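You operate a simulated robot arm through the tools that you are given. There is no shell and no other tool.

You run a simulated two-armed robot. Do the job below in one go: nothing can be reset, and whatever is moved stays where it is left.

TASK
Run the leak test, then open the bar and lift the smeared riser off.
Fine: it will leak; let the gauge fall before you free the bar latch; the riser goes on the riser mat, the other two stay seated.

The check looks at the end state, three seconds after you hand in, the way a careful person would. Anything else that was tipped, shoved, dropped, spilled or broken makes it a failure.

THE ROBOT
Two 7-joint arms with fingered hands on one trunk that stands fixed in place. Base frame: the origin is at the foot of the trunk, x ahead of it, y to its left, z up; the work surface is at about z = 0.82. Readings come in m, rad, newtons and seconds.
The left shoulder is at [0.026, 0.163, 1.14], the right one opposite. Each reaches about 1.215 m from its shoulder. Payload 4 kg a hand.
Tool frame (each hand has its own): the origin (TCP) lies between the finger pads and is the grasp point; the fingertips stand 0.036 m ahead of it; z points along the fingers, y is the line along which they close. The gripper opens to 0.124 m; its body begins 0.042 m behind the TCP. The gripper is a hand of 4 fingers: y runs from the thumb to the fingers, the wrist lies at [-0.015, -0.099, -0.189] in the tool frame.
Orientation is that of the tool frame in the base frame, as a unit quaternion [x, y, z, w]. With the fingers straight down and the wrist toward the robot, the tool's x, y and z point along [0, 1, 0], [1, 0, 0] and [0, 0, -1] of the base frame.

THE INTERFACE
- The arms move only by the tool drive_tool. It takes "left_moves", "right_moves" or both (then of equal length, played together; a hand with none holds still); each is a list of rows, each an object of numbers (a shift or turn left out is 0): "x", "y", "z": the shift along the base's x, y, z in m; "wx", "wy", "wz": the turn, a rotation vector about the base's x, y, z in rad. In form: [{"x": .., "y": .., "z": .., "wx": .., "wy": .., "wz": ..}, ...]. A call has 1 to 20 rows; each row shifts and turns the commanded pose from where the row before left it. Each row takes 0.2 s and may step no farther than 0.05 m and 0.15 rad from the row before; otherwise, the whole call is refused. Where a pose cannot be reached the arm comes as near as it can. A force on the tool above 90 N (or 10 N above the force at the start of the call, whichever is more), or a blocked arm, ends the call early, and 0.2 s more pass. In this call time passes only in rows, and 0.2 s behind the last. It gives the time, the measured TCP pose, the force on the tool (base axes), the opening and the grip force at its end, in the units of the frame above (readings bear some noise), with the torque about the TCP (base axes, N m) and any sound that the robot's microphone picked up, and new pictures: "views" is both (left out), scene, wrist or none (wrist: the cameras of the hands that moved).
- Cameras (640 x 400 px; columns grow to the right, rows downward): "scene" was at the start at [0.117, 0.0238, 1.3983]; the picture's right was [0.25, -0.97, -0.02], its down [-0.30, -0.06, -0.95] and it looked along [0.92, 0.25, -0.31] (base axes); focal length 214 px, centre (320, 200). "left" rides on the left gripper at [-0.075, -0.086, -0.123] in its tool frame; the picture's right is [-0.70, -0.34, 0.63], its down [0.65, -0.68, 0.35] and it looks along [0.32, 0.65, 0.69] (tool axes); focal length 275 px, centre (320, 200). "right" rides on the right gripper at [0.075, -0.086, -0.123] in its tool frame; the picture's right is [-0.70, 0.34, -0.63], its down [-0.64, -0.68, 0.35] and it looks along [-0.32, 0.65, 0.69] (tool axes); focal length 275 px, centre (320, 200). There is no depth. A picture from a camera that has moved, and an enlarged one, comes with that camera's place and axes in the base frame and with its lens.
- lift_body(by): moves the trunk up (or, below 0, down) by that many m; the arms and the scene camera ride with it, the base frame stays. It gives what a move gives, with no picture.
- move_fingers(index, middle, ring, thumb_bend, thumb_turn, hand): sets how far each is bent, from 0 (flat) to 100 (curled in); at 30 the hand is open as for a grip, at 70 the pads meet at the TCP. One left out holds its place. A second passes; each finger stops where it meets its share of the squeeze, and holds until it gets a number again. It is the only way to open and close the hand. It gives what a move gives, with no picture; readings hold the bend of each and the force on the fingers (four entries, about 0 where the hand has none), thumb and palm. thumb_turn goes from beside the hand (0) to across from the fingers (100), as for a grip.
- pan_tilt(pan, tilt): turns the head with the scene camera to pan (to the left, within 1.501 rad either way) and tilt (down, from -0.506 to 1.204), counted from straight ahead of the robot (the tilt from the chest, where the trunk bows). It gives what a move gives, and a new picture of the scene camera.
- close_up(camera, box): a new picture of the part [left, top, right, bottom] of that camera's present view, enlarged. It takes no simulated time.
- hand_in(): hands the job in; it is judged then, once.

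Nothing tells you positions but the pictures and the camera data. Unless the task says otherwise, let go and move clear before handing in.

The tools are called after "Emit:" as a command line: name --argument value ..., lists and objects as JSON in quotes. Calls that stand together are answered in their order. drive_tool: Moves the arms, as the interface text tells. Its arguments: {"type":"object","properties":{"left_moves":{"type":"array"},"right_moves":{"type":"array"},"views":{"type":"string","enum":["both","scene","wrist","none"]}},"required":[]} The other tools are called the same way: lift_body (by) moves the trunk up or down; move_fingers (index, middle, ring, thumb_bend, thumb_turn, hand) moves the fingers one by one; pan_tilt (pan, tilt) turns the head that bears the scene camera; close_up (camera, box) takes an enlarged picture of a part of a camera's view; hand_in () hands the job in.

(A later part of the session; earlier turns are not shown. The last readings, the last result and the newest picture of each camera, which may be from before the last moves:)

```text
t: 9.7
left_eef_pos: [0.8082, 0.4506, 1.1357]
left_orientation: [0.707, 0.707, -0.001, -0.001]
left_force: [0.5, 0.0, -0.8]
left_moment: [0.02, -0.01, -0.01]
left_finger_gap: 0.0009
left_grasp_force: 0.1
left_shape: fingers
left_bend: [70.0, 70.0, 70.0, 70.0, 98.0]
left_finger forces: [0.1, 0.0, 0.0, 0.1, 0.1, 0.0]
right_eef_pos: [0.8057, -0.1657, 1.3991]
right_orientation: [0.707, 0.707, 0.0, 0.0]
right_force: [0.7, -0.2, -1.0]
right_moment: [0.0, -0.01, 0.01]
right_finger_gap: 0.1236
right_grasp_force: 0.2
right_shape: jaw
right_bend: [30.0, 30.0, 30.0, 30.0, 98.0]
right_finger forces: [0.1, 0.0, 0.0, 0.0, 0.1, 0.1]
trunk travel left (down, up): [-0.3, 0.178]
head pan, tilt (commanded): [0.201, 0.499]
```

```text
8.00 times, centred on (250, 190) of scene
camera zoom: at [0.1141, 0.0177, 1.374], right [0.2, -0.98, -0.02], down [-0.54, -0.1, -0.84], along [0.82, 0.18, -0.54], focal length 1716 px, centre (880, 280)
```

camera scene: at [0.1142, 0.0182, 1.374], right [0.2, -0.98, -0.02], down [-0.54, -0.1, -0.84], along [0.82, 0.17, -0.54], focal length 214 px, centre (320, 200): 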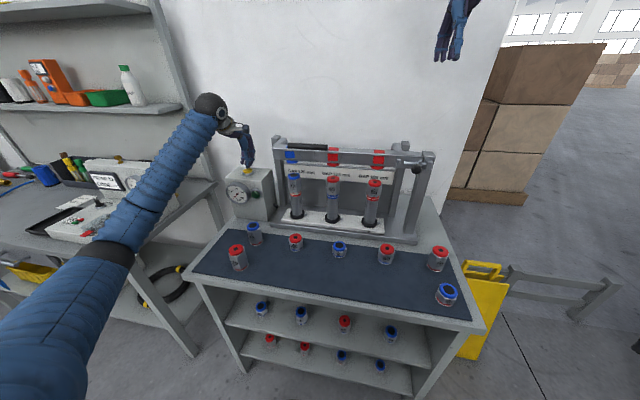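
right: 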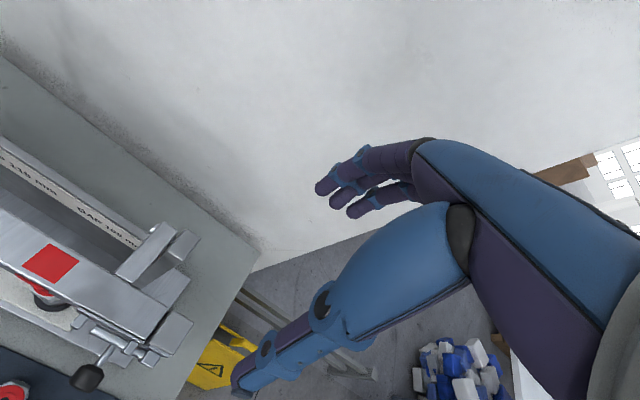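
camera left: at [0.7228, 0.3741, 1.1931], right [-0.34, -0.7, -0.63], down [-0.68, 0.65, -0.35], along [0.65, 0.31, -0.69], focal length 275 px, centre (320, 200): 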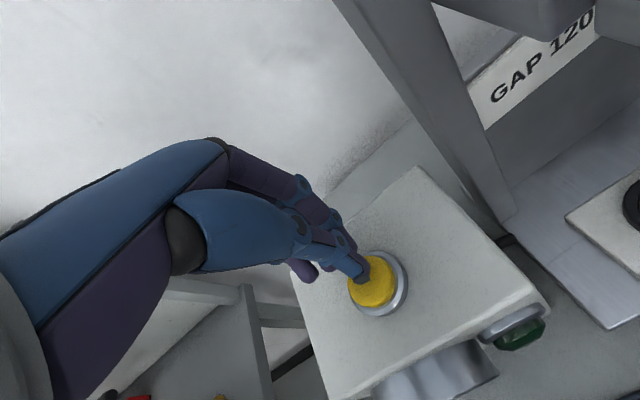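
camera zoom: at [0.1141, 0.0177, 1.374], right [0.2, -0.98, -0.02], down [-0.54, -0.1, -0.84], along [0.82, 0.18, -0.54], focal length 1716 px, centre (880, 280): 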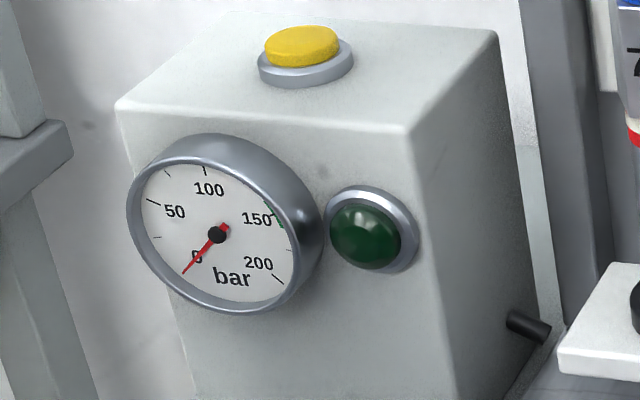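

The risers now bear against the bar pads, and the gauge hasn't moved yet. I'll reshape the left hand while time passes and keep reading the gauge.

Emit:
move_fingers --hand "left" --index 30 --middle 30 --ring 30 --thumb_bend 30

Emit:
close_up --camera "scene" --box '[220, 165, 280, 215]'

Emit:
drive_tool --left_moves '[{"x": -0.03, "z": 0.03}, {"x": -0.03, "z": 0.03}]' --views "none"

Emit:
close_up --camera "scene" --box '[220, 165, 280, 215]'

Emit:
close_up --camera "scene" --box '[270, 120, 440, 250]'

```text
t: 10.7
left_eef_pos: [0.8089, 0.4498, 1.1366]
left_orientation: [0.707, 0.707, -0.001, 0.0]
left_force: [0.0, 0.5, 0.0]
left_moment: [-0.01, 0.0, -0.02]
left_finger_gap: 0.123
left_grasp_force: 0.2
left_shape: fingers
left_bend: [30.0, 30.0, 30.0, 30.0, 98.0]
left_finger forces: [0.0, 0.1, 0.0, 0.0, 0.1, 0.0]
right_eef_pos: [0.8055, -0.1648, 1.4004]
right_orientation: [0.707, 0.708, 0.0, 0.0]
right_force: [0.1, -0.1, 0.2]
right_moment: [-0.01, 0.01, 0.04]
right_finger_gap: 0.1237
right_grasp_force: 0.1
right_shape: jaw
right_bend: [30.0, 30.0, 30.0, 30.0, 98.0]
right_finger forces: [0.0, 0.0, 0.1, 0.0, 0.0, 0.0]
trunk travel left (down, up): [-0.3, 0.178]
head pan, tilt (commanded): [0.201, 0.499]
```

```text
8.00 times, centred on (250, 190) of scene
camera zoom: at [0.1141, 0.0182, 1.374], right [0.2, -0.98, -0.02], down [-0.54, -0.1, -0.84], along [0.82, 0.17, -0.54], focal length 1716 px, centre (880, 280)
```

zoom: 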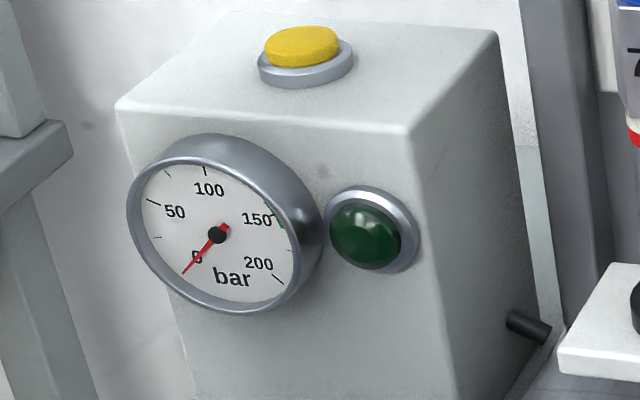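

```text
t: 11.3
left_eef_pos: [0.7468, 0.4483, 1.1962]
left_orientation: [0.707, 0.707, 0.0, 0.0]
left_force: [0.5, -0.4, -0.3]
left_moment: [-0.01, 0.0, 0.0]
left_finger_gap: 0.1232
left_grasp_force: 0.1
left_shape: fingers
left_bend: [30.0, 30.0, 30.0, 30.0, 98.0]
left_finger forces: [0.0, 0.0, 0.1, 0.0, 0.0, 0.0]
right_eef_pos: [0.8036, -0.1648, 1.4006]
right_orientation: [0.707, 0.707, 0.0, 0.001]
right_force: [-1.0, 0.5, 0.5]
right_moment: [0.03, 0.01, 0.02]
right_finger_gap: 0.1236
right_grasp_force: 0.1
right_shape: jaw
right_bend: [30.0, 30.0, 30.0, 30.0, 98.0]
right_finger forces: [0.1, 0.1, 0.0, 0.0, 0.0, 0.1]
trunk travel left (down, up): [-0.3, 0.178]
head pan, tilt (commanded): [0.201, 0.499]
```

```text
8.00 times, centred on (250, 190) of scene
camera zoom: at [0.1134, 0.0179, 1.3742], right [0.2, -0.98, -0.02], down [-0.54, -0.1, -0.84], along [0.82, 0.17, -0.54], focal length 1716 px, centre (880, 280)
```

zoom: 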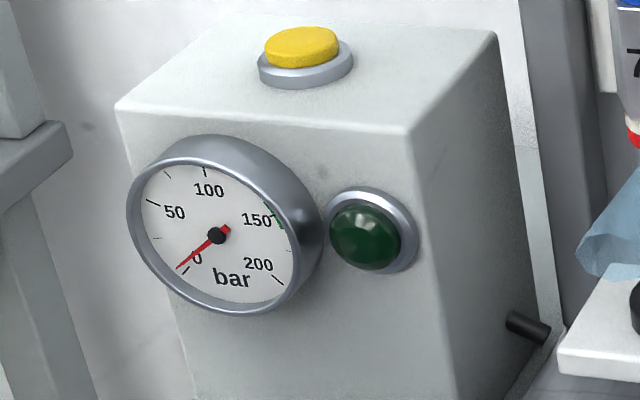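

```text
3.08 times, centred on (355, 185) of scene
camera zoom: at [0.1134, 0.0179, 1.3742], right [0.2, -0.98, -0.02], down [-0.54, -0.1, -0.84], along [0.82, 0.17, -0.54], focal length 660 px, centre (212, 246)
```

zoom: 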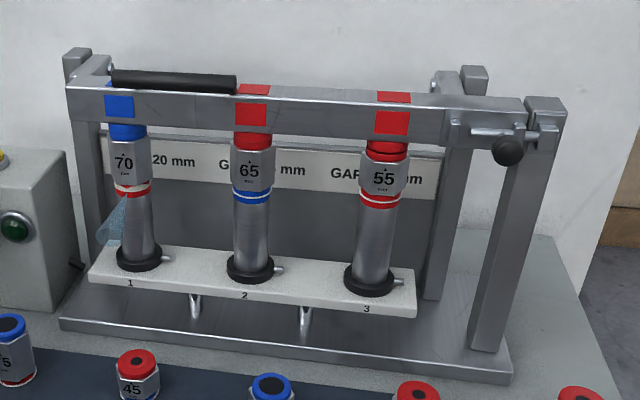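

Water is spraying from the seal of riser 1, which confirms it as the leaking, smeared one, and the gauge is only starting to move. I'll bring the right hand near the latch without touching it while I keep watching.

Emit:
move_fingers --hand "right" --index 70 --middle 70 --ring 70 --thumb_bend 70

Emit:
close_up --camera "scene" --box '[220, 165, 280, 215]'

Emit:
drive_tool --right_moves '[{"x": -0.03, "y": -0.01, "z": -0.03}, {"x": -0.03, "y": -0.01, "z": -0.03}, {"x": -0.03, "y": -0.01, "z": -0.03}, {"x": -0.03, "y": -0.01, "z": -0.03}]' --views "none"

Emit:
close_up --camera "scene" --box '[220, 165, 280, 215]'

Emit:
close_up --camera "scene" --box '[270, 120, 440, 250]'

```text
t: 12.3
left_eef_pos: [0.7478, 0.4484, 1.1972]
left_orientation: [0.707, 0.707, 0.001, 0.0]
left_force: [0.8, -0.7, -0.4]
left_moment: [-0.01, -0.03, -0.01]
left_finger_gap: 0.1233
left_grasp_force: 0.1
left_shape: fingers
left_bend: [30.0, 30.0, 30.0, 30.0, 98.0]
left_finger forces: [0.0, 0.0, 0.0, 0.1, 0.1, 0.1]
right_eef_pos: [0.8058, -0.1645, 1.4003]
right_orientation: [0.708, 0.706, 0.0, -0.001]
right_force: [0.0, -0.5, 1.0]
right_moment: [0.0, 0.01, 0.02]
right_finger_gap: 0.0012
right_grasp_force: 0.0
right_shape: fingers
right_bend: [70.0, 70.0, 70.0, 70.0, 98.0]
right_finger forces: [0.1, 0.1, 0.0, 0.0, 0.1, 0.0]
trunk travel left (down, up): [-0.3, 0.178]
head pan, tilt (commanded): [0.201, 0.499]
```

```text
8.00 times, centred on (250, 190) of scene
camera zoom: at [0.114, 0.0181, 1.374], right [0.2, -0.98, -0.02], down [-0.54, -0.1, -0.84], along [0.82, 0.17, -0.54], focal length 1716 px, centre (880, 280)
```

zoom: 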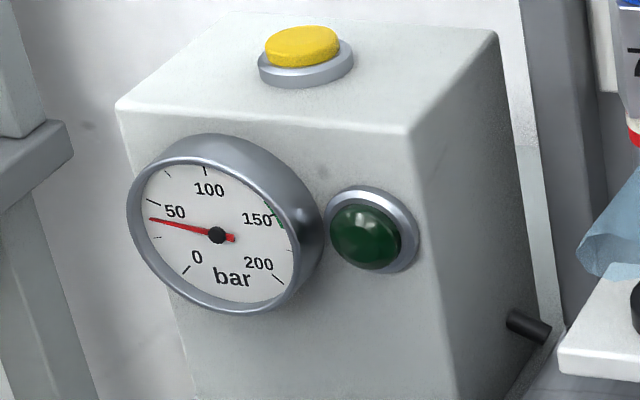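

```text
t: 13.3
left_eef_pos: [0.7472, 0.4475, 1.1984]
left_orientation: [0.707, 0.707, -0.001, 0.0]
left_force: [0.3, -1.0, -0.1]
left_moment: [-0.03, -0.02, -0.02]
left_finger_gap: 0.123
left_grasp_force: 0.0
left_shape: fingers
left_bend: [30.0, 30.0, 30.0, 30.0, 98.0]
left_finger forces: [0.0, 0.0, 0.1, 0.0, 0.0, 0.1]
right_eef_pos: [0.6849, -0.207, 1.2789]
right_orientation: [0.707, 0.707, 0.001, -0.001]
right_force: [-0.1, 0.3, 0.6]
right_moment: [0.03, 0.02, -0.02]
right_finger_gap: 0.001
right_grasp_force: 0.0
right_shape: fingers
right_bend: [70.0, 70.0, 70.0, 70.0, 98.0]
right_finger forces: [0.0, 0.0, 0.0, 0.1, 0.0, 0.0]
trunk travel left (down, up): [-0.3, 0.178]
head pan, tilt (commanded): [0.201, 0.499]
```

```text
8.00 times, centred on (250, 190) of scene
camera zoom: at [0.1137, 0.017, 1.3741], right [0.2, -0.98, -0.02], down [-0.54, -0.09, -0.84], along [0.82, 0.18, -0.54], focal length 1716 px, centre (880, 280)
```

zoom: 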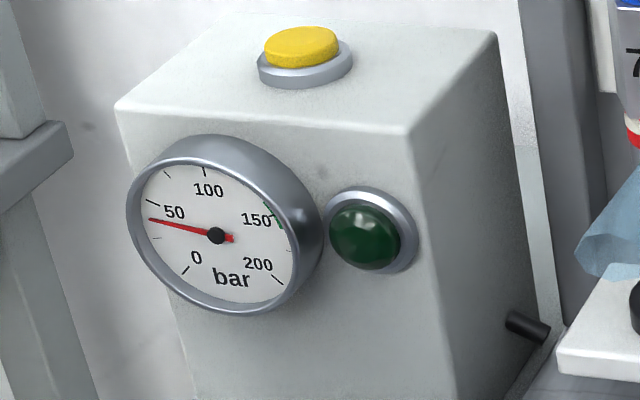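

```text
3.08 times, centred on (355, 185) of scene
camera zoom: at [0.1137, 0.017, 1.3741], right [0.2, -0.98, -0.02], down [-0.54, -0.09, -0.84], along [0.82, 0.18, -0.54], focal length 660 px, centre (212, 246)
```

zoom: 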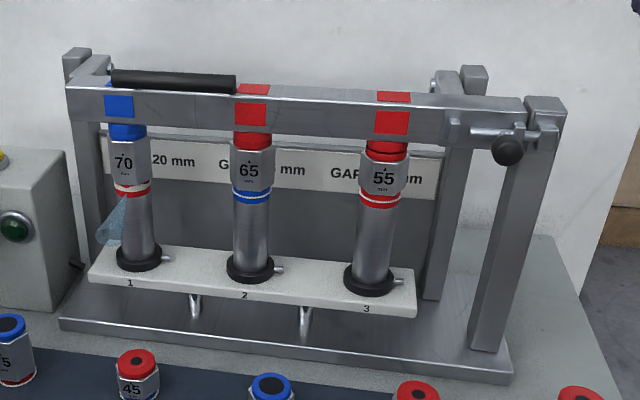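

The gauge has stuck at about 38 bar with the spray continuing, so it still hasn't fallen. I'll keep waiting and use the time to inspect the latch from the right wrist camera.

Emit:
drive_tool --right_moves '[{"x": -0.01, "y": -0.01, "z": -0.01}, {}, {}, {}, {}]' --views "both"

Emit:
close_up --camera "scene" --box '[220, 165, 280, 215]'

Emit:
close_up --camera "right" --box '[80, 180, 400, 400]'

```text
t: 14.5
left_eef_pos: [0.7488, 0.4493, 1.1964]
left_orientation: [0.707, 0.707, 0.0, -0.001]
left_force: [-0.6, 0.7, -0.2]
left_moment: [0.0, 0.01, -0.01]
left_finger_gap: 0.1231
left_grasp_force: 0.0
left_shape: fingers
left_bend: [30.0, 30.0, 30.0, 30.0, 98.0]
left_finger forces: [0.0, 0.0, 0.0, 0.0, 0.0, 0.1]
right_eef_pos: [0.6749, -0.216, 1.2691]
right_orientation: [0.707, 0.707, 0.0, 0.0]
right_force: [-0.1, -0.6, -0.6]
right_moment: [-0.01, 0.01, -0.01]
right_finger_gap: 0.0012
right_grasp_force: 0.0
right_shape: fingers
right_bend: [70.0, 70.0, 70.0, 70.0, 98.0]
right_finger forces: [0.1, 0.0, 0.0, 0.0, 0.0, 0.0]
trunk travel left (down, up): [-0.3, 0.178]
head pan, tilt (commanded): [0.201, 0.499]
camera scene: at [0.114, 0.0181, 1.374], right [0.2, -0.98, -0.02], down [-0.54, -0.1, -0.84], along [0.82, 0.17, -0.54], focal length 214 px, centre (320, 200)
camera right: at [0.5894, -0.1404, 1.3929], right [0.34, -0.7, 0.63], down [-0.68, -0.64, -0.35], along [0.65, -0.32, -0.69], focal length 275 px, centre (320, 200)
```

scene: 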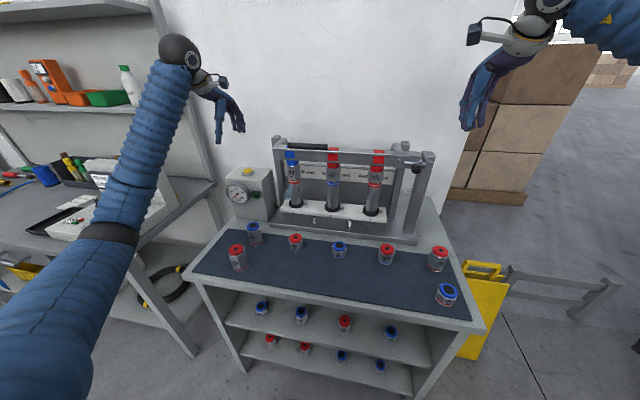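
right: 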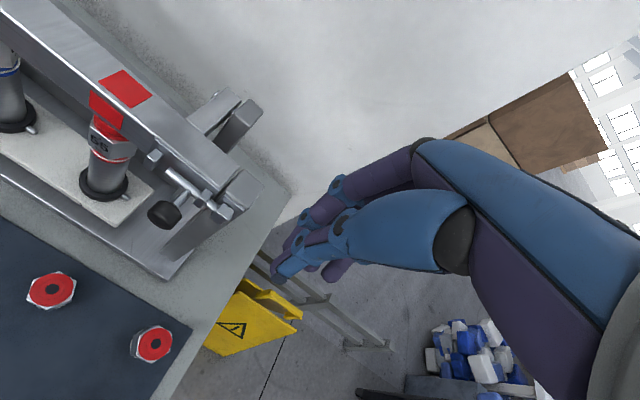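

```text
8.00 times, centred on (250, 190) of scene
camera zoom: at [0.114, 0.0181, 1.374], right [0.2, -0.98, -0.02], down [-0.54, -0.1, -0.84], along [0.82, 0.17, -0.54], focal length 1716 px, centre (880, 280)
```

zoom: 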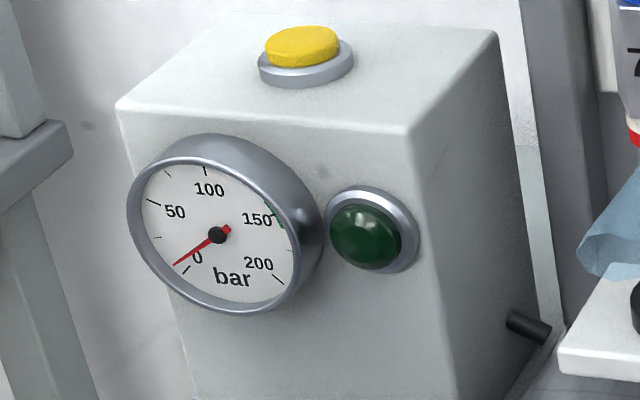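

```text
1.82 times, centred on (240, 290) of right
camera zoom: at [0.5894, -0.1404, 1.3929], right [0.34, -0.7, 0.63], down [-0.68, -0.64, -0.35], along [0.65, -0.32, -0.69], focal length 500 px, centre (466, 36)
```

zoom: 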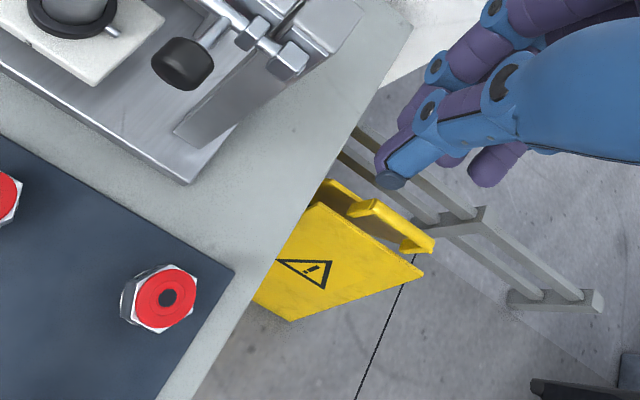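

The gauge is dropping now, at about 8 bar. I'll wait until it sits at zero before touching the latch.

Emit:
drive_tool --right_moves '[{}, {}, {}, {}, {}, {}, {}]' --views "none"

Emit:
close_up --camera "scene" --box '[220, 165, 280, 215]'

Emit:
close_up --camera "scene" --box '[270, 120, 440, 250]'

```text
t: 16.1
left_eef_pos: [0.7483, 0.4484, 1.196]
left_orientation: [0.707, 0.707, 0.0, 0.0]
left_force: [0.8, 1.1, -0.2]
left_moment: [-0.03, 0.0, 0.03]
left_finger_gap: 0.1228
left_grasp_force: 0.1
left_shape: fingers
left_bend: [30.0, 30.0, 30.0, 30.0, 98.0]
left_finger forces: [0.0, 0.0, 0.1, 0.0, 0.0, 0.1]
right_eef_pos: [0.675, -0.2155, 1.2696]
right_orientation: [0.707, 0.707, -0.001, 0.0]
right_force: [-0.5, -0.1, -1.0]
right_moment: [0.0, -0.03, 0.0]
right_finger_gap: 0.001
right_grasp_force: 0.1
right_shape: fingers
right_bend: [70.0, 70.0, 70.0, 70.0, 98.0]
right_finger forces: [0.0, 0.0, 0.0, 0.0, 0.1, 0.0]
trunk travel left (down, up): [-0.3, 0.178]
head pan, tilt (commanded): [0.201, 0.499]
```

```text
8.00 times, centred on (250, 190) of scene
camera zoom: at [0.114, 0.0181, 1.374], right [0.2, -0.98, -0.02], down [-0.54, -0.1, -0.84], along [0.82, 0.17, -0.54], focal length 1716 px, centre (880, 280)
```

zoom: 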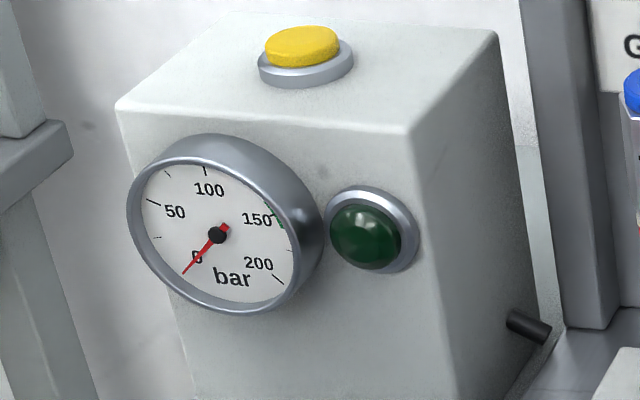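

```text
3.08 times, centred on (355, 185) of scene
camera zoom: at [0.114, 0.0181, 1.374], right [0.2, -0.98, -0.02], down [-0.54, -0.1, -0.84], along [0.82, 0.17, -0.54], focal length 660 px, centre (212, 246)
```

zoom: 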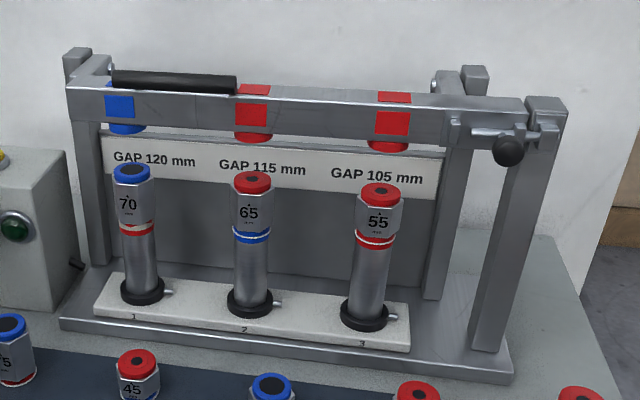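

The gauge is at zero, the platen is fully down and the spray has stopped. Now I'll lower the right hand beside the latch knob, on its right side and clear of it.

Emit:
drive_tool --right_moves '[{"x": 0.003, "z": -0.035}, {"x": 0.002, "z": -0.035}, {"z": -0.035}, {"z": -0.035}]' --views "both"

Emit:
close_up --camera "right" --box '[120, 80, 440, 300]'

Emit:
close_up --camera "scene" --box '[380, 110, 480, 190]'

```text
t: 17.1
left_eef_pos: [0.7484, 0.4469, 1.1975]
left_orientation: [0.708, 0.707, 0.0, 0.0]
left_force: [0.1, -0.6, -0.8]
left_moment: [0.03, 0.01, 0.03]
left_finger_gap: 0.1231
left_grasp_force: 0.1
left_shape: fingers
left_bend: [30.0, 30.0, 30.0, 30.0, 98.0]
left_finger forces: [0.0, 0.0, 0.1, 0.1, 0.0, 0.1]
right_eef_pos: [0.6815, -0.2146, 1.1279]
right_orientation: [0.707, 0.707, 0.0, 0.0]
right_force: [-0.1, 0.3, -0.1]
right_moment: [0.03, 0.03, 0.02]
right_finger_gap: 0.0012
right_grasp_force: 0.0
right_shape: fingers
right_bend: [70.0, 70.0, 70.0, 70.0, 98.0]
right_finger forces: [0.0, 0.0, 0.1, 0.0, 0.0, 0.0]
trunk travel left (down, up): [-0.3, 0.178]
head pan, tilt (commanded): [0.201, 0.499]
camera scene: at [0.1143, 0.0176, 1.374], right [0.2, -0.98, -0.02], down [-0.54, -0.1, -0.84], along [0.82, 0.17, -0.54], focal length 214 px, centre (320, 200)
camera right: at [0.5958, -0.1391, 1.2518], right [0.34, -0.7, 0.63], down [-0.68, -0.64, -0.35], along [0.65, -0.32, -0.69], focal length 275 px, centre (320, 200)
```

scene: 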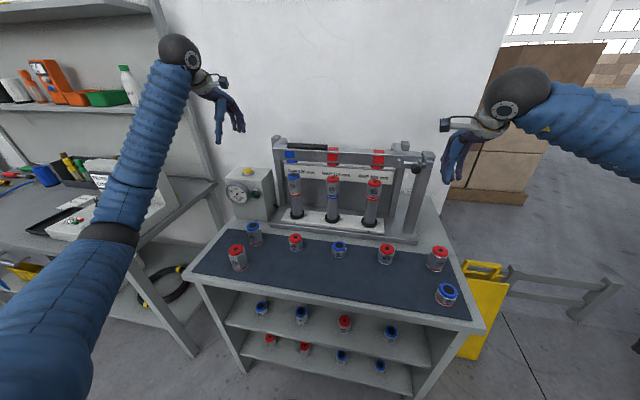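
right: 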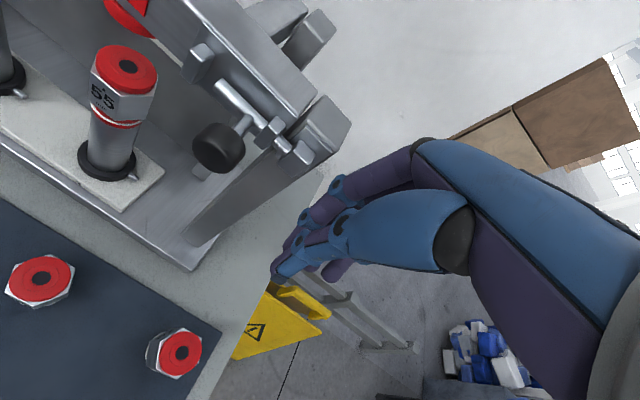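

```text
1.82 times, centred on (280, 190) of right
camera zoom: at [0.5958, -0.1391, 1.2518], right [0.34, -0.7, 0.63], down [-0.68, -0.64, -0.35], along [0.65, -0.32, -0.69], focal length 500 px, centre (393, 218)
```

zoom: 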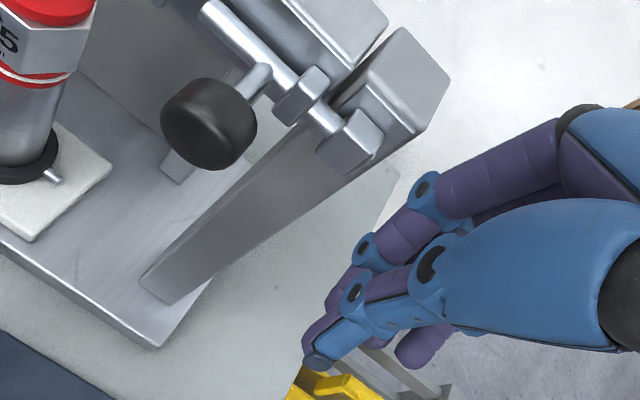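

```text
5.00 times, centred on (430, 150) of scene
camera zoom: at [0.1143, 0.0176, 1.374], right [0.2, -0.98, -0.02], down [-0.54, -0.1, -0.84], along [0.82, 0.17, -0.54], focal length 1072 px, centre (-230, 450)
```

zoom: 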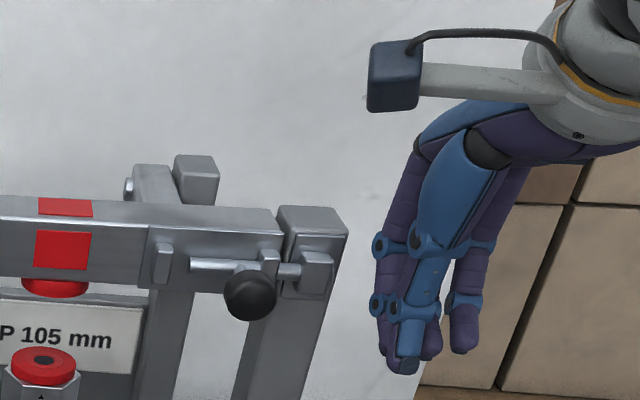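

The index finger is level with the knob and about 4 cm to its right. I'll push it leftward (+y) in small steps, watching the force and the bolt.

Emit:
drive_tool --right_moves '[{"y": 0.015}, {"y": 0.015}, {"y": 0.01}, {"y": 0.01}]' --views "none"

Emit:
close_up --camera "scene" --box '[380, 110, 480, 190]'

Emit:
close_up --camera "right" --box '[120, 80, 440, 300]'

```text
t: 18.1
left_eef_pos: [0.7469, 0.4498, 1.1975]
left_orientation: [0.707, 0.707, 0.001, 0.0]
left_force: [0.1, -0.5, -0.4]
left_moment: [0.01, 0.01, -0.01]
left_finger_gap: 0.1231
left_grasp_force: 0.1
left_shape: fingers
left_bend: [30.0, 30.0, 30.0, 30.0, 98.0]
left_finger forces: [0.1, 0.1, 0.0, 0.0, 0.0, 0.0]
right_eef_pos: [0.6808, -0.1639, 1.1292]
right_orientation: [0.707, 0.707, -0.001, 0.0]
right_force: [0.0, 0.3, 0.5]
right_moment: [-0.01, 0.0, 0.01]
right_finger_gap: 0.001
right_grasp_force: 0.0
right_shape: fingers
right_bend: [70.0, 70.0, 70.0, 70.0, 98.0]
right_finger forces: [0.1, 0.0, 0.0, 0.0, 0.0, 0.1]
trunk travel left (down, up): [-0.3, 0.178]
head pan, tilt (commanded): [0.201, 0.499]
```

```text
5.00 times, centred on (430, 150) of scene
camera zoom: at [0.1142, 0.0186, 1.374], right [0.2, -0.98, -0.02], down [-0.54, -0.1, -0.84], along [0.82, 0.17, -0.54], focal length 1072 px, centre (-230, 450)
```

zoom: 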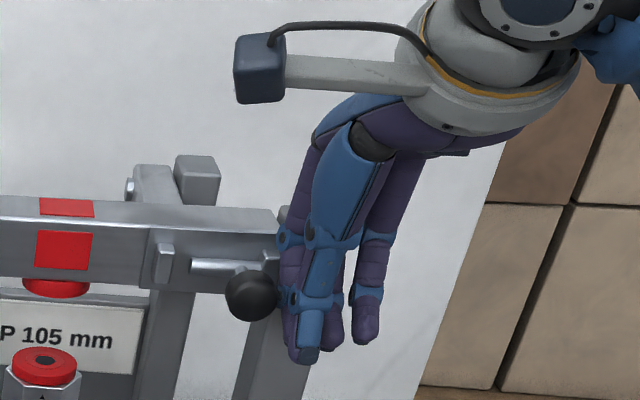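

```text
1.82 times, centred on (280, 190) of right
camera zoom: at [0.595, -0.0883, 1.2536], right [0.34, -0.7, 0.63], down [-0.68, -0.64, -0.35], along [0.65, -0.32, -0.69], focal length 500 px, centre (393, 218)
```

zoom: 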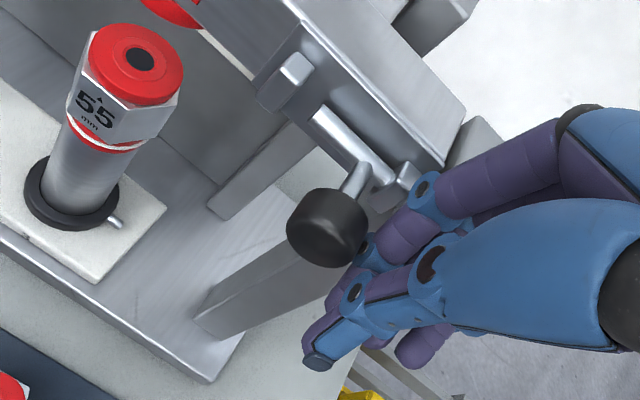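

The index finger is just about touching the knob. I'll keep pushing left in small steps.

Emit:
drive_tool --right_moves '[{"y": 0.008}, {"y": 0.008}, {"y": 0.008}]' --views "none"

Emit:
close_up --camera "scene" --box '[380, 110, 480, 190]'

Emit:
close_up --camera "right" --box '[120, 80, 440, 300]'

```text
t: 18.9
left_eef_pos: [0.7481, 0.4477, 1.1969]
left_orientation: [0.707, 0.707, 0.0, -0.001]
left_force: [-0.7, -0.2, 0.2]
left_moment: [-0.01, 0.0, 0.02]
left_finger_gap: 0.1232
left_grasp_force: 0.0
left_shape: fingers
left_bend: [30.0, 30.0, 30.0, 30.0, 98.0]
left_finger forces: [0.1, 0.0, 0.0, 0.0, 0.0, 0.0]
right_eef_pos: [0.6808, -0.1402, 1.13]
right_orientation: [0.708, 0.707, 0.0, 0.0]
right_force: [0.4, -1.0, 0.4]
right_moment: [0.0, 0.02, -0.05]
right_finger_gap: 0.001
right_grasp_force: 0.4
right_shape: fingers
right_bend: [70.0, 70.0, 70.0, 70.0, 98.0]
right_finger forces: [0.7, 0.1, 0.0, 0.0, 0.1, 0.0]
trunk travel left (down, up): [-0.3, 0.178]
head pan, tilt (commanded): [0.201, 0.499]
```

```text
5.00 times, centred on (430, 150) of scene
camera zoom: at [0.1142, 0.0183, 1.374], right [0.2, -0.98, -0.02], down [-0.54, -0.1, -0.84], along [0.82, 0.17, -0.54], focal length 1072 px, centre (-230, 450)
```

zoom: 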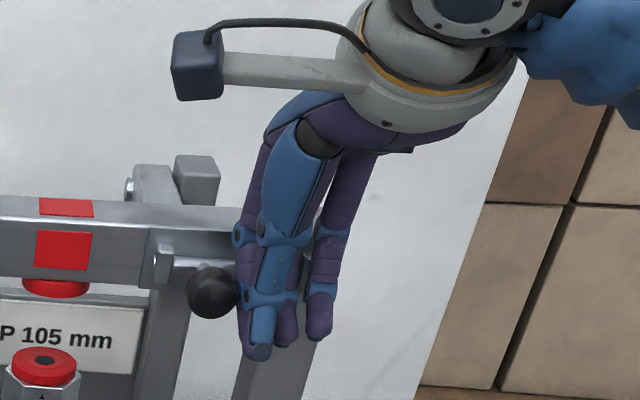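

```text
1.82 times, centred on (280, 190) of right
camera zoom: at [0.5944, -0.065, 1.2541], right [0.34, -0.7, 0.63], down [-0.68, -0.64, -0.35], along [0.65, -0.32, -0.69], focal length 500 px, centre (393, 218)
```

zoom: 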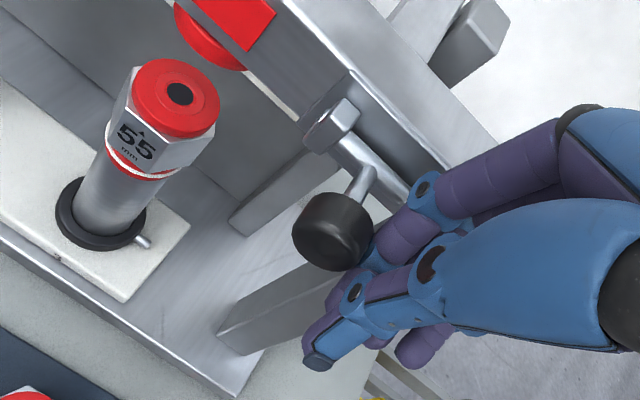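

The bolt is sliding freely with the knob, now about 2 cm left. I'll continue until it reaches its stop.

Emit:
drive_tool --right_moves '[{"y": 0.006}, {"y": 0.006}, {"y": 0.004}]' --views "none"

Emit:
close_up --camera "scene" --box '[380, 110, 480, 190]'

Emit:
close_up --camera "right" --box '[120, 80, 440, 300]'

```text
t: 19.7
left_eef_pos: [0.7478, 0.4461, 1.1969]
left_orientation: [0.707, 0.707, 0.001, 0.0]
left_force: [0.0, 0.1, 0.2]
left_moment: [-0.01, -0.03, -0.03]
left_finger_gap: 0.1233
left_grasp_force: 0.0
left_shape: fingers
left_bend: [30.0, 30.0, 30.0, 30.0, 98.0]
left_finger forces: [0.1, 0.0, 0.0, 0.1, 0.1, 0.0]
right_eef_pos: [0.6809, -0.1278, 1.1313]
right_orientation: [0.708, 0.706, 0.0, 0.0]
right_force: [1.1, -14.2, 1.2]
right_moment: [-0.18, -0.06, -0.34]
right_finger_gap: 0.0001
right_grasp_force: 7.2
right_shape: fingers
right_bend: [70.0, 70.0, 70.0, 70.0, 98.0]
right_finger forces: [13.9, 0.0, 0.0, 0.0, 0.1, 0.1]
trunk travel left (down, up): [-0.3, 0.178]
head pan, tilt (commanded): [0.201, 0.499]
```

```text
5.00 times, centred on (430, 150) of scene
camera zoom: at [0.1141, 0.0166, 1.3741], right [0.2, -0.98, -0.02], down [-0.54, -0.09, -0.84], along [0.82, 0.17, -0.54], focal length 1072 px, centre (-230, 450)
```

zoom: 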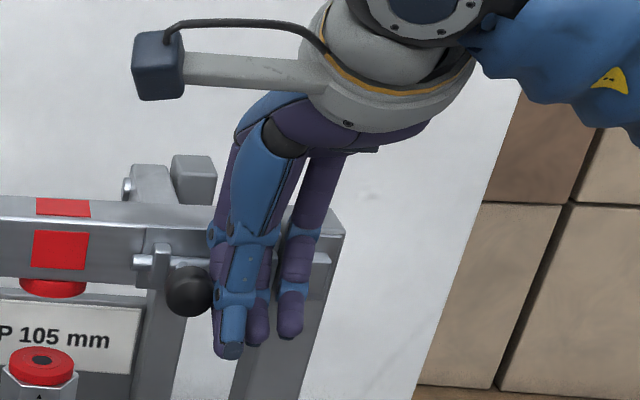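

```text
1.82 times, centred on (280, 190) of right
camera zoom: at [0.5943, -0.0518, 1.2536], right [0.33, -0.7, 0.63], down [-0.68, -0.64, -0.35], along [0.65, -0.32, -0.69], focal length 500 px, centre (393, 218)
```

zoom: 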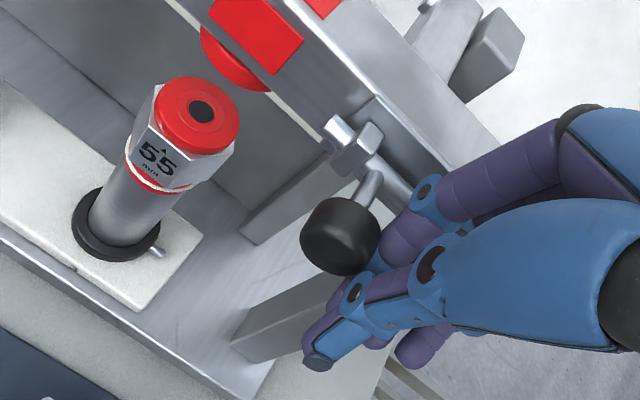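

The bolt has reached its stop (14 N) and its end shows through the left guide. I'll back the right hand off the way it came and check that the bolt stays put.

Emit:
drive_tool --right_moves '[{"y": -0.03}, {"x": -0.01, "y": -0.04}, {"x": -0.02, "y": -0.04, "z": 0.02}, {"x": -0.03, "y": -0.03, "z": 0.03}, {"x": -0.04, "y": -0.03, "z": 0.03}, {"x": -0.04, "y": -0.03, "z": 0.03}]' --views "scene"

Emit:
close_up --camera "scene" --box '[380, 120, 460, 190]'

Emit:
close_up --camera "scene" --box '[265, 120, 345, 180]'

```text
refused: row 4 steps farther than a row can; nothing moved
```

```text
5.71 times, centred on (420, 155) of scene
camera zoom: at [0.1141, 0.0166, 1.3741], right [0.2, -0.98, -0.02], down [-0.54, -0.09, -0.84], along [0.82, 0.17, -0.54], focal length 1226 px, centre (-251, 457)
```

zoom: 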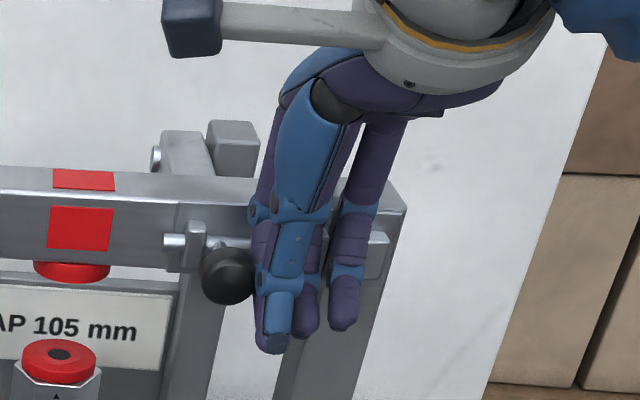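

```text
6.67 times, centred on (305, 150) of scene
camera zoom: at [0.1141, 0.0166, 1.3741], right [0.2, -0.98, -0.02], down [-0.54, -0.09, -0.84], along [0.82, 0.17, -0.54], focal length 1430 px, centre (420, 533)
```

zoom: 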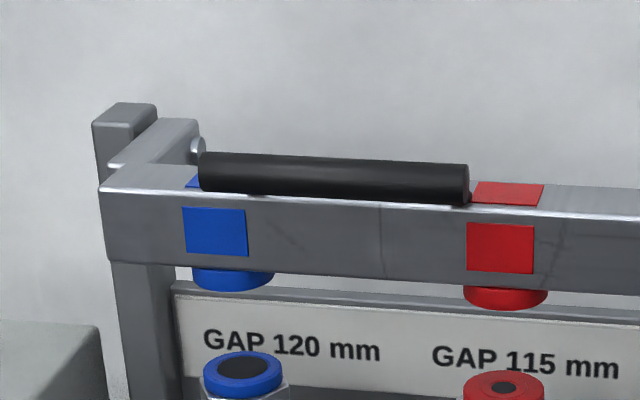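

That retreat was refused because the steps were too large. I'll repeat it with smaller rows.

Emit:
drive_tool --right_moves '[{"y": -0.03}, {"x": -0.01, "y": -0.04}, {"x": -0.02, "y": -0.035, "z": 0.02}, {"x": -0.025, "y": -0.03, "z": 0.025}, {"x": -0.03, "y": -0.02, "z": 0.03}, {"x": -0.03, "y": -0.02, "z": 0.03}]' --views "scene"

Emit:
close_up --camera "scene" --box '[380, 120, 460, 190]'

Emit:
close_up --camera "right" --box '[0, 0, 400, 300]'

```text
t: 21.1
left_eef_pos: [0.7454, 0.4478, 1.1991]
left_orientation: [0.707, 0.707, 0.0, -0.001]
left_force: [0.6, -0.6, -0.4]
left_moment: [0.03, 0.01, 0.01]
left_finger_gap: 0.1227
left_grasp_force: 0.1
left_shape: fingers
left_bend: [30.0, 30.0, 30.0, 30.0, 98.0]
left_finger forces: [0.0, 0.0, 0.0, 0.0, 0.1, 0.1]
right_eef_pos: [0.5666, -0.3017, 1.2359]
right_orientation: [0.707, 0.707, 0.0, 0.001]
right_force: [-0.3, 0.3, 1.2]
right_moment: [0.02, 0.02, -0.02]
right_finger_gap: 0.0009
right_grasp_force: 0.2
right_shape: fingers
right_bend: [70.0, 70.0, 70.0, 70.0, 98.0]
right_finger forces: [0.0, 0.1, 0.0, 0.1, 0.0, 0.0]
trunk travel left (down, up): [-0.3, 0.178]
head pan, tilt (commanded): [0.201, 0.499]
camera scene: at [0.1128, 0.0175, 1.3742], right [0.2, -0.98, -0.02], down [-0.53, -0.1, -0.84], along [0.82, 0.18, -0.54], focal length 214 px, centre (320, 200)
```

scene: 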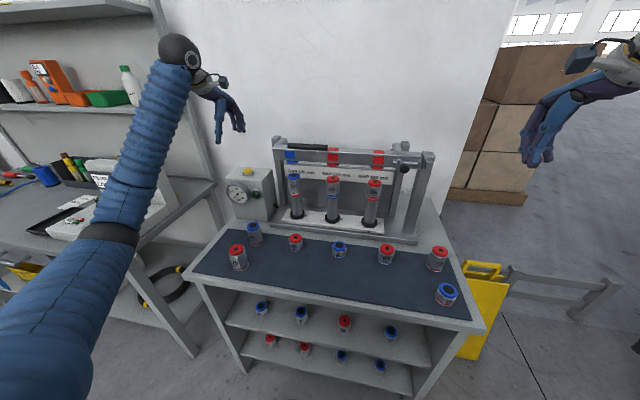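

```text
5.71 times, centred on (420, 155) of scene
camera zoom: at [0.1128, 0.0175, 1.3742], right [0.2, -0.98, -0.02], down [-0.53, -0.1, -0.84], along [0.82, 0.18, -0.54], focal length 1226 px, centre (-251, 457)
```

zoom: 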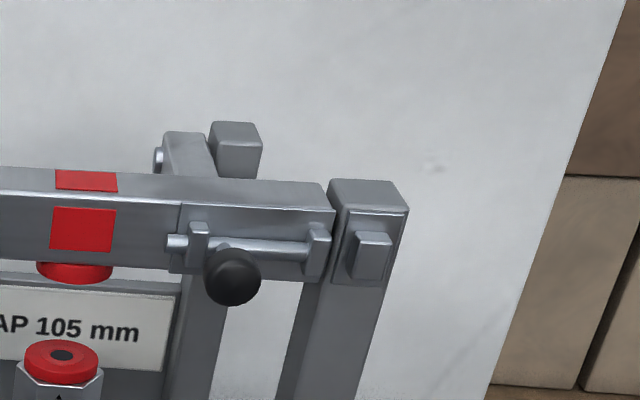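

```text
1.33 times, centred on (200, 150) of right
camera zoom: at [0.4802, -0.2273, 1.3583], right [0.34, -0.7, 0.63], down [-0.68, -0.65, -0.35], along [0.65, -0.32, -0.69], focal length 367 px, centre (480, 267)
```

zoom: 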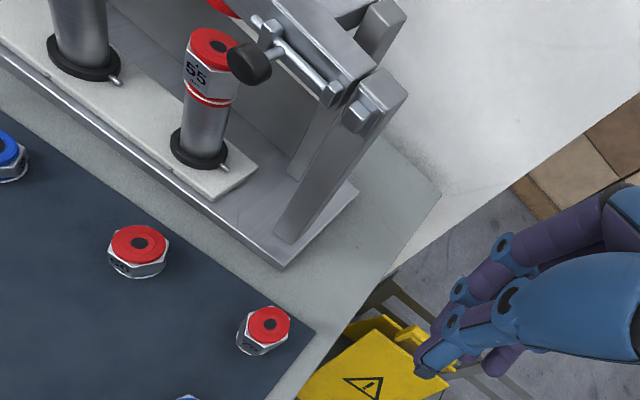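

The bolt is fully withdrawn from the keeper, so the bar is free. Next, I'll bring the left hand back and around in front of the bar handle, tilting the fingers forward.

Emit:
drive_tool --left_moves '[{"x": -0.045, "z": 0.015}, {"x": -0.045, "z": 0.015}, {"x": -0.045, "z": 0.015}, {"x": -0.01, "y": -0.04, "z": 0.01}, {"y": -0.045, "wy": -0.15}, {"y": -0.045, "wy": -0.15}, {"y": -0.045, "wy": -0.15}, {"y": -0.045, "wy": -0.15}, {"y": -0.045, "wy": -0.15}, {"wy": -0.15}, {"wy": -0.15}]' --views "both"

```text
t: 23.5
left_eef_pos: [0.6044, 0.1821, 1.2503]
left_orientation: [0.612, 0.611, 0.355, 0.355]
left_force: [0.3, 0.9, 0.6]
left_moment: [-0.01, 0.01, 0.03]
left_finger_gap: 0.1231
left_grasp_force: 0.2
left_shape: fingers
left_bend: [30.0, 30.0, 30.0, 30.0, 98.0]
left_finger forces: [0.0, 0.0, 0.0, 0.0, 0.1, 0.0]
right_eef_pos: [0.5678, -0.3031, 1.2335]
right_orientation: [0.707, 0.707, 0.0, -0.001]
right_force: [0.4, -0.3, -0.9]
right_moment: [0.02, 0.04, -0.01]
right_finger_gap: 0.001
right_grasp_force: 0.0
right_shape: fingers
right_bend: [70.0, 70.0, 70.0, 70.0, 98.0]
right_finger forces: [0.0, 0.0, 0.0, 0.1, 0.1, 0.0]
trunk travel left (down, up): [-0.3, 0.178]
head pan, tilt (commanded): [0.201, 0.499]
camera scene: at [0.1145, 0.0173, 1.3739], right [0.2, -0.98, -0.02], down [-0.54, -0.09, -0.84], along [0.82, 0.17, -0.54], focal length 214 px, centre (320, 200)
camera left: at [0.4554, 0.1081, 1.2374], right [0.38, -0.7, -0.61], down [-0.04, 0.65, -0.76], along [0.92, 0.32, 0.22], focal length 275 px, centre (320, 200)
```

scene: 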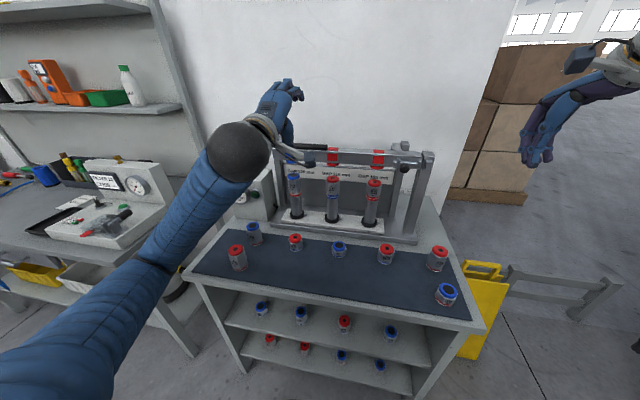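
left: 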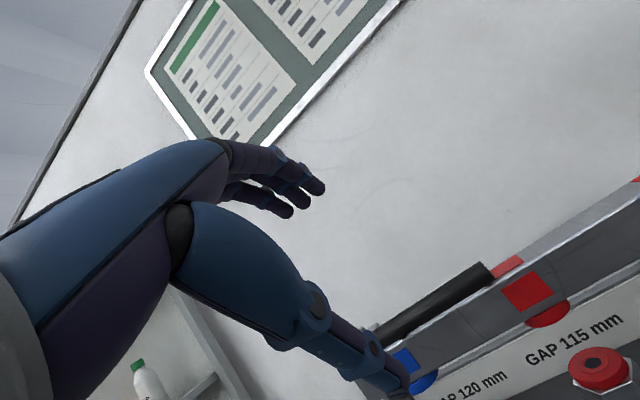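

The wrist view confirms the handle axis near x 0.71, z 1.16, spanning y 0.12–0.245. I'll move the open hand in so the rod sits between the thumb below and the fingers above.

Emit:
drive_tool --left_moves '[{"x": 0.025, "z": -0.022}, {"x": 0.025, "z": -0.022}, {"x": 0.025, "z": -0.022}, {"x": 0.02, "z": -0.018}]' --views "both"

Emit:
close_up --camera "left" --box '[180, 120, 480, 400]'

Emit:
close_up --camera "scene" --box '[250, 90, 370, 190]'

```text
t: 24.5
left_eef_pos: [0.6972, 0.1855, 1.167]
left_orientation: [0.611, 0.613, 0.355, 0.353]
left_force: [-0.8, 0.6, 0.1]
left_moment: [0.03, -0.01, -0.02]
left_finger_gap: 0.1234
left_grasp_force: 0.0
left_shape: fingers
left_bend: [30.0, 30.0, 30.0, 30.0, 98.0]
left_finger forces: [0.0, 0.1, 0.1, 0.0, 0.0, 0.0]
right_eef_pos: [0.5685, -0.3017, 1.2333]
right_orientation: [0.707, 0.707, -0.001, 0.0]
right_force: [-0.3, 0.3, -0.4]
right_moment: [-0.02, -0.01, 0.01]
right_finger_gap: 0.0014
right_grasp_force: 0.0
right_shape: fingers
right_bend: [70.0, 70.0, 70.0, 70.0, 98.0]
right_finger forces: [0.1, 0.0, 0.1, 0.1, 0.0, 0.1]
trunk travel left (down, up): [-0.3, 0.178]
head pan, tilt (commanded): [0.201, 0.499]
camera scene: at [0.1141, 0.0177, 1.374], right [0.2, -0.98, -0.02], down [-0.54, -0.1, -0.84], along [0.82, 0.18, -0.54], focal length 214 px, centre (320, 200)
camera left: at [0.5496, 0.1102, 1.154], right [0.38, -0.7, -0.61], down [-0.04, 0.65, -0.76], along [0.92, 0.32, 0.22], focal length 275 px, centre (320, 200)
```

scene: 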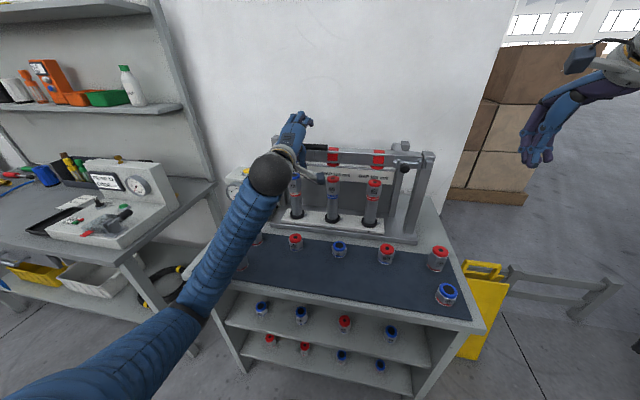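
left: 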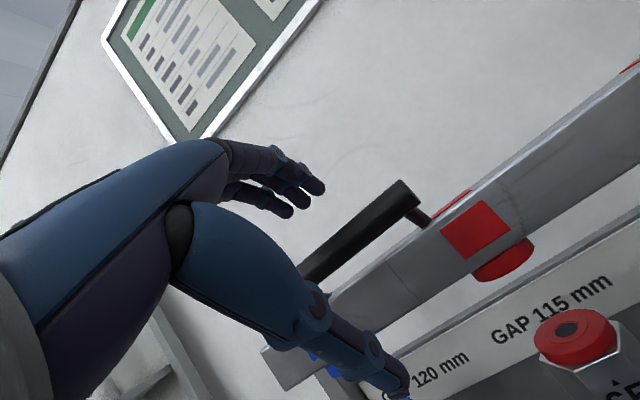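

```text
1.43 times, centred on (330, 260) of left
camera zoom: at [0.5496, 0.1102, 1.154], right [0.38, -0.7, -0.61], down [-0.04, 0.65, -0.76], along [0.92, 0.32, 0.22], focal length 393 px, centre (306, 114)
```

zoom: 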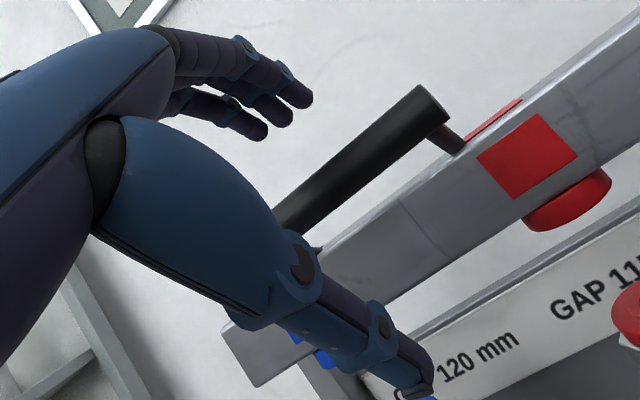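

```text
4.00 times, centred on (310, 140) of scene
camera zoom: at [0.1141, 0.0177, 1.374], right [0.2, -0.98, -0.02], down [-0.54, -0.1, -0.84], along [0.82, 0.18, -0.54], focal length 858 px, centre (360, 440)
```

zoom: 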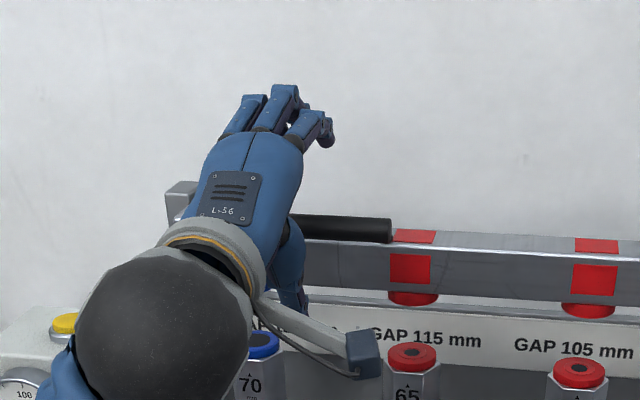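

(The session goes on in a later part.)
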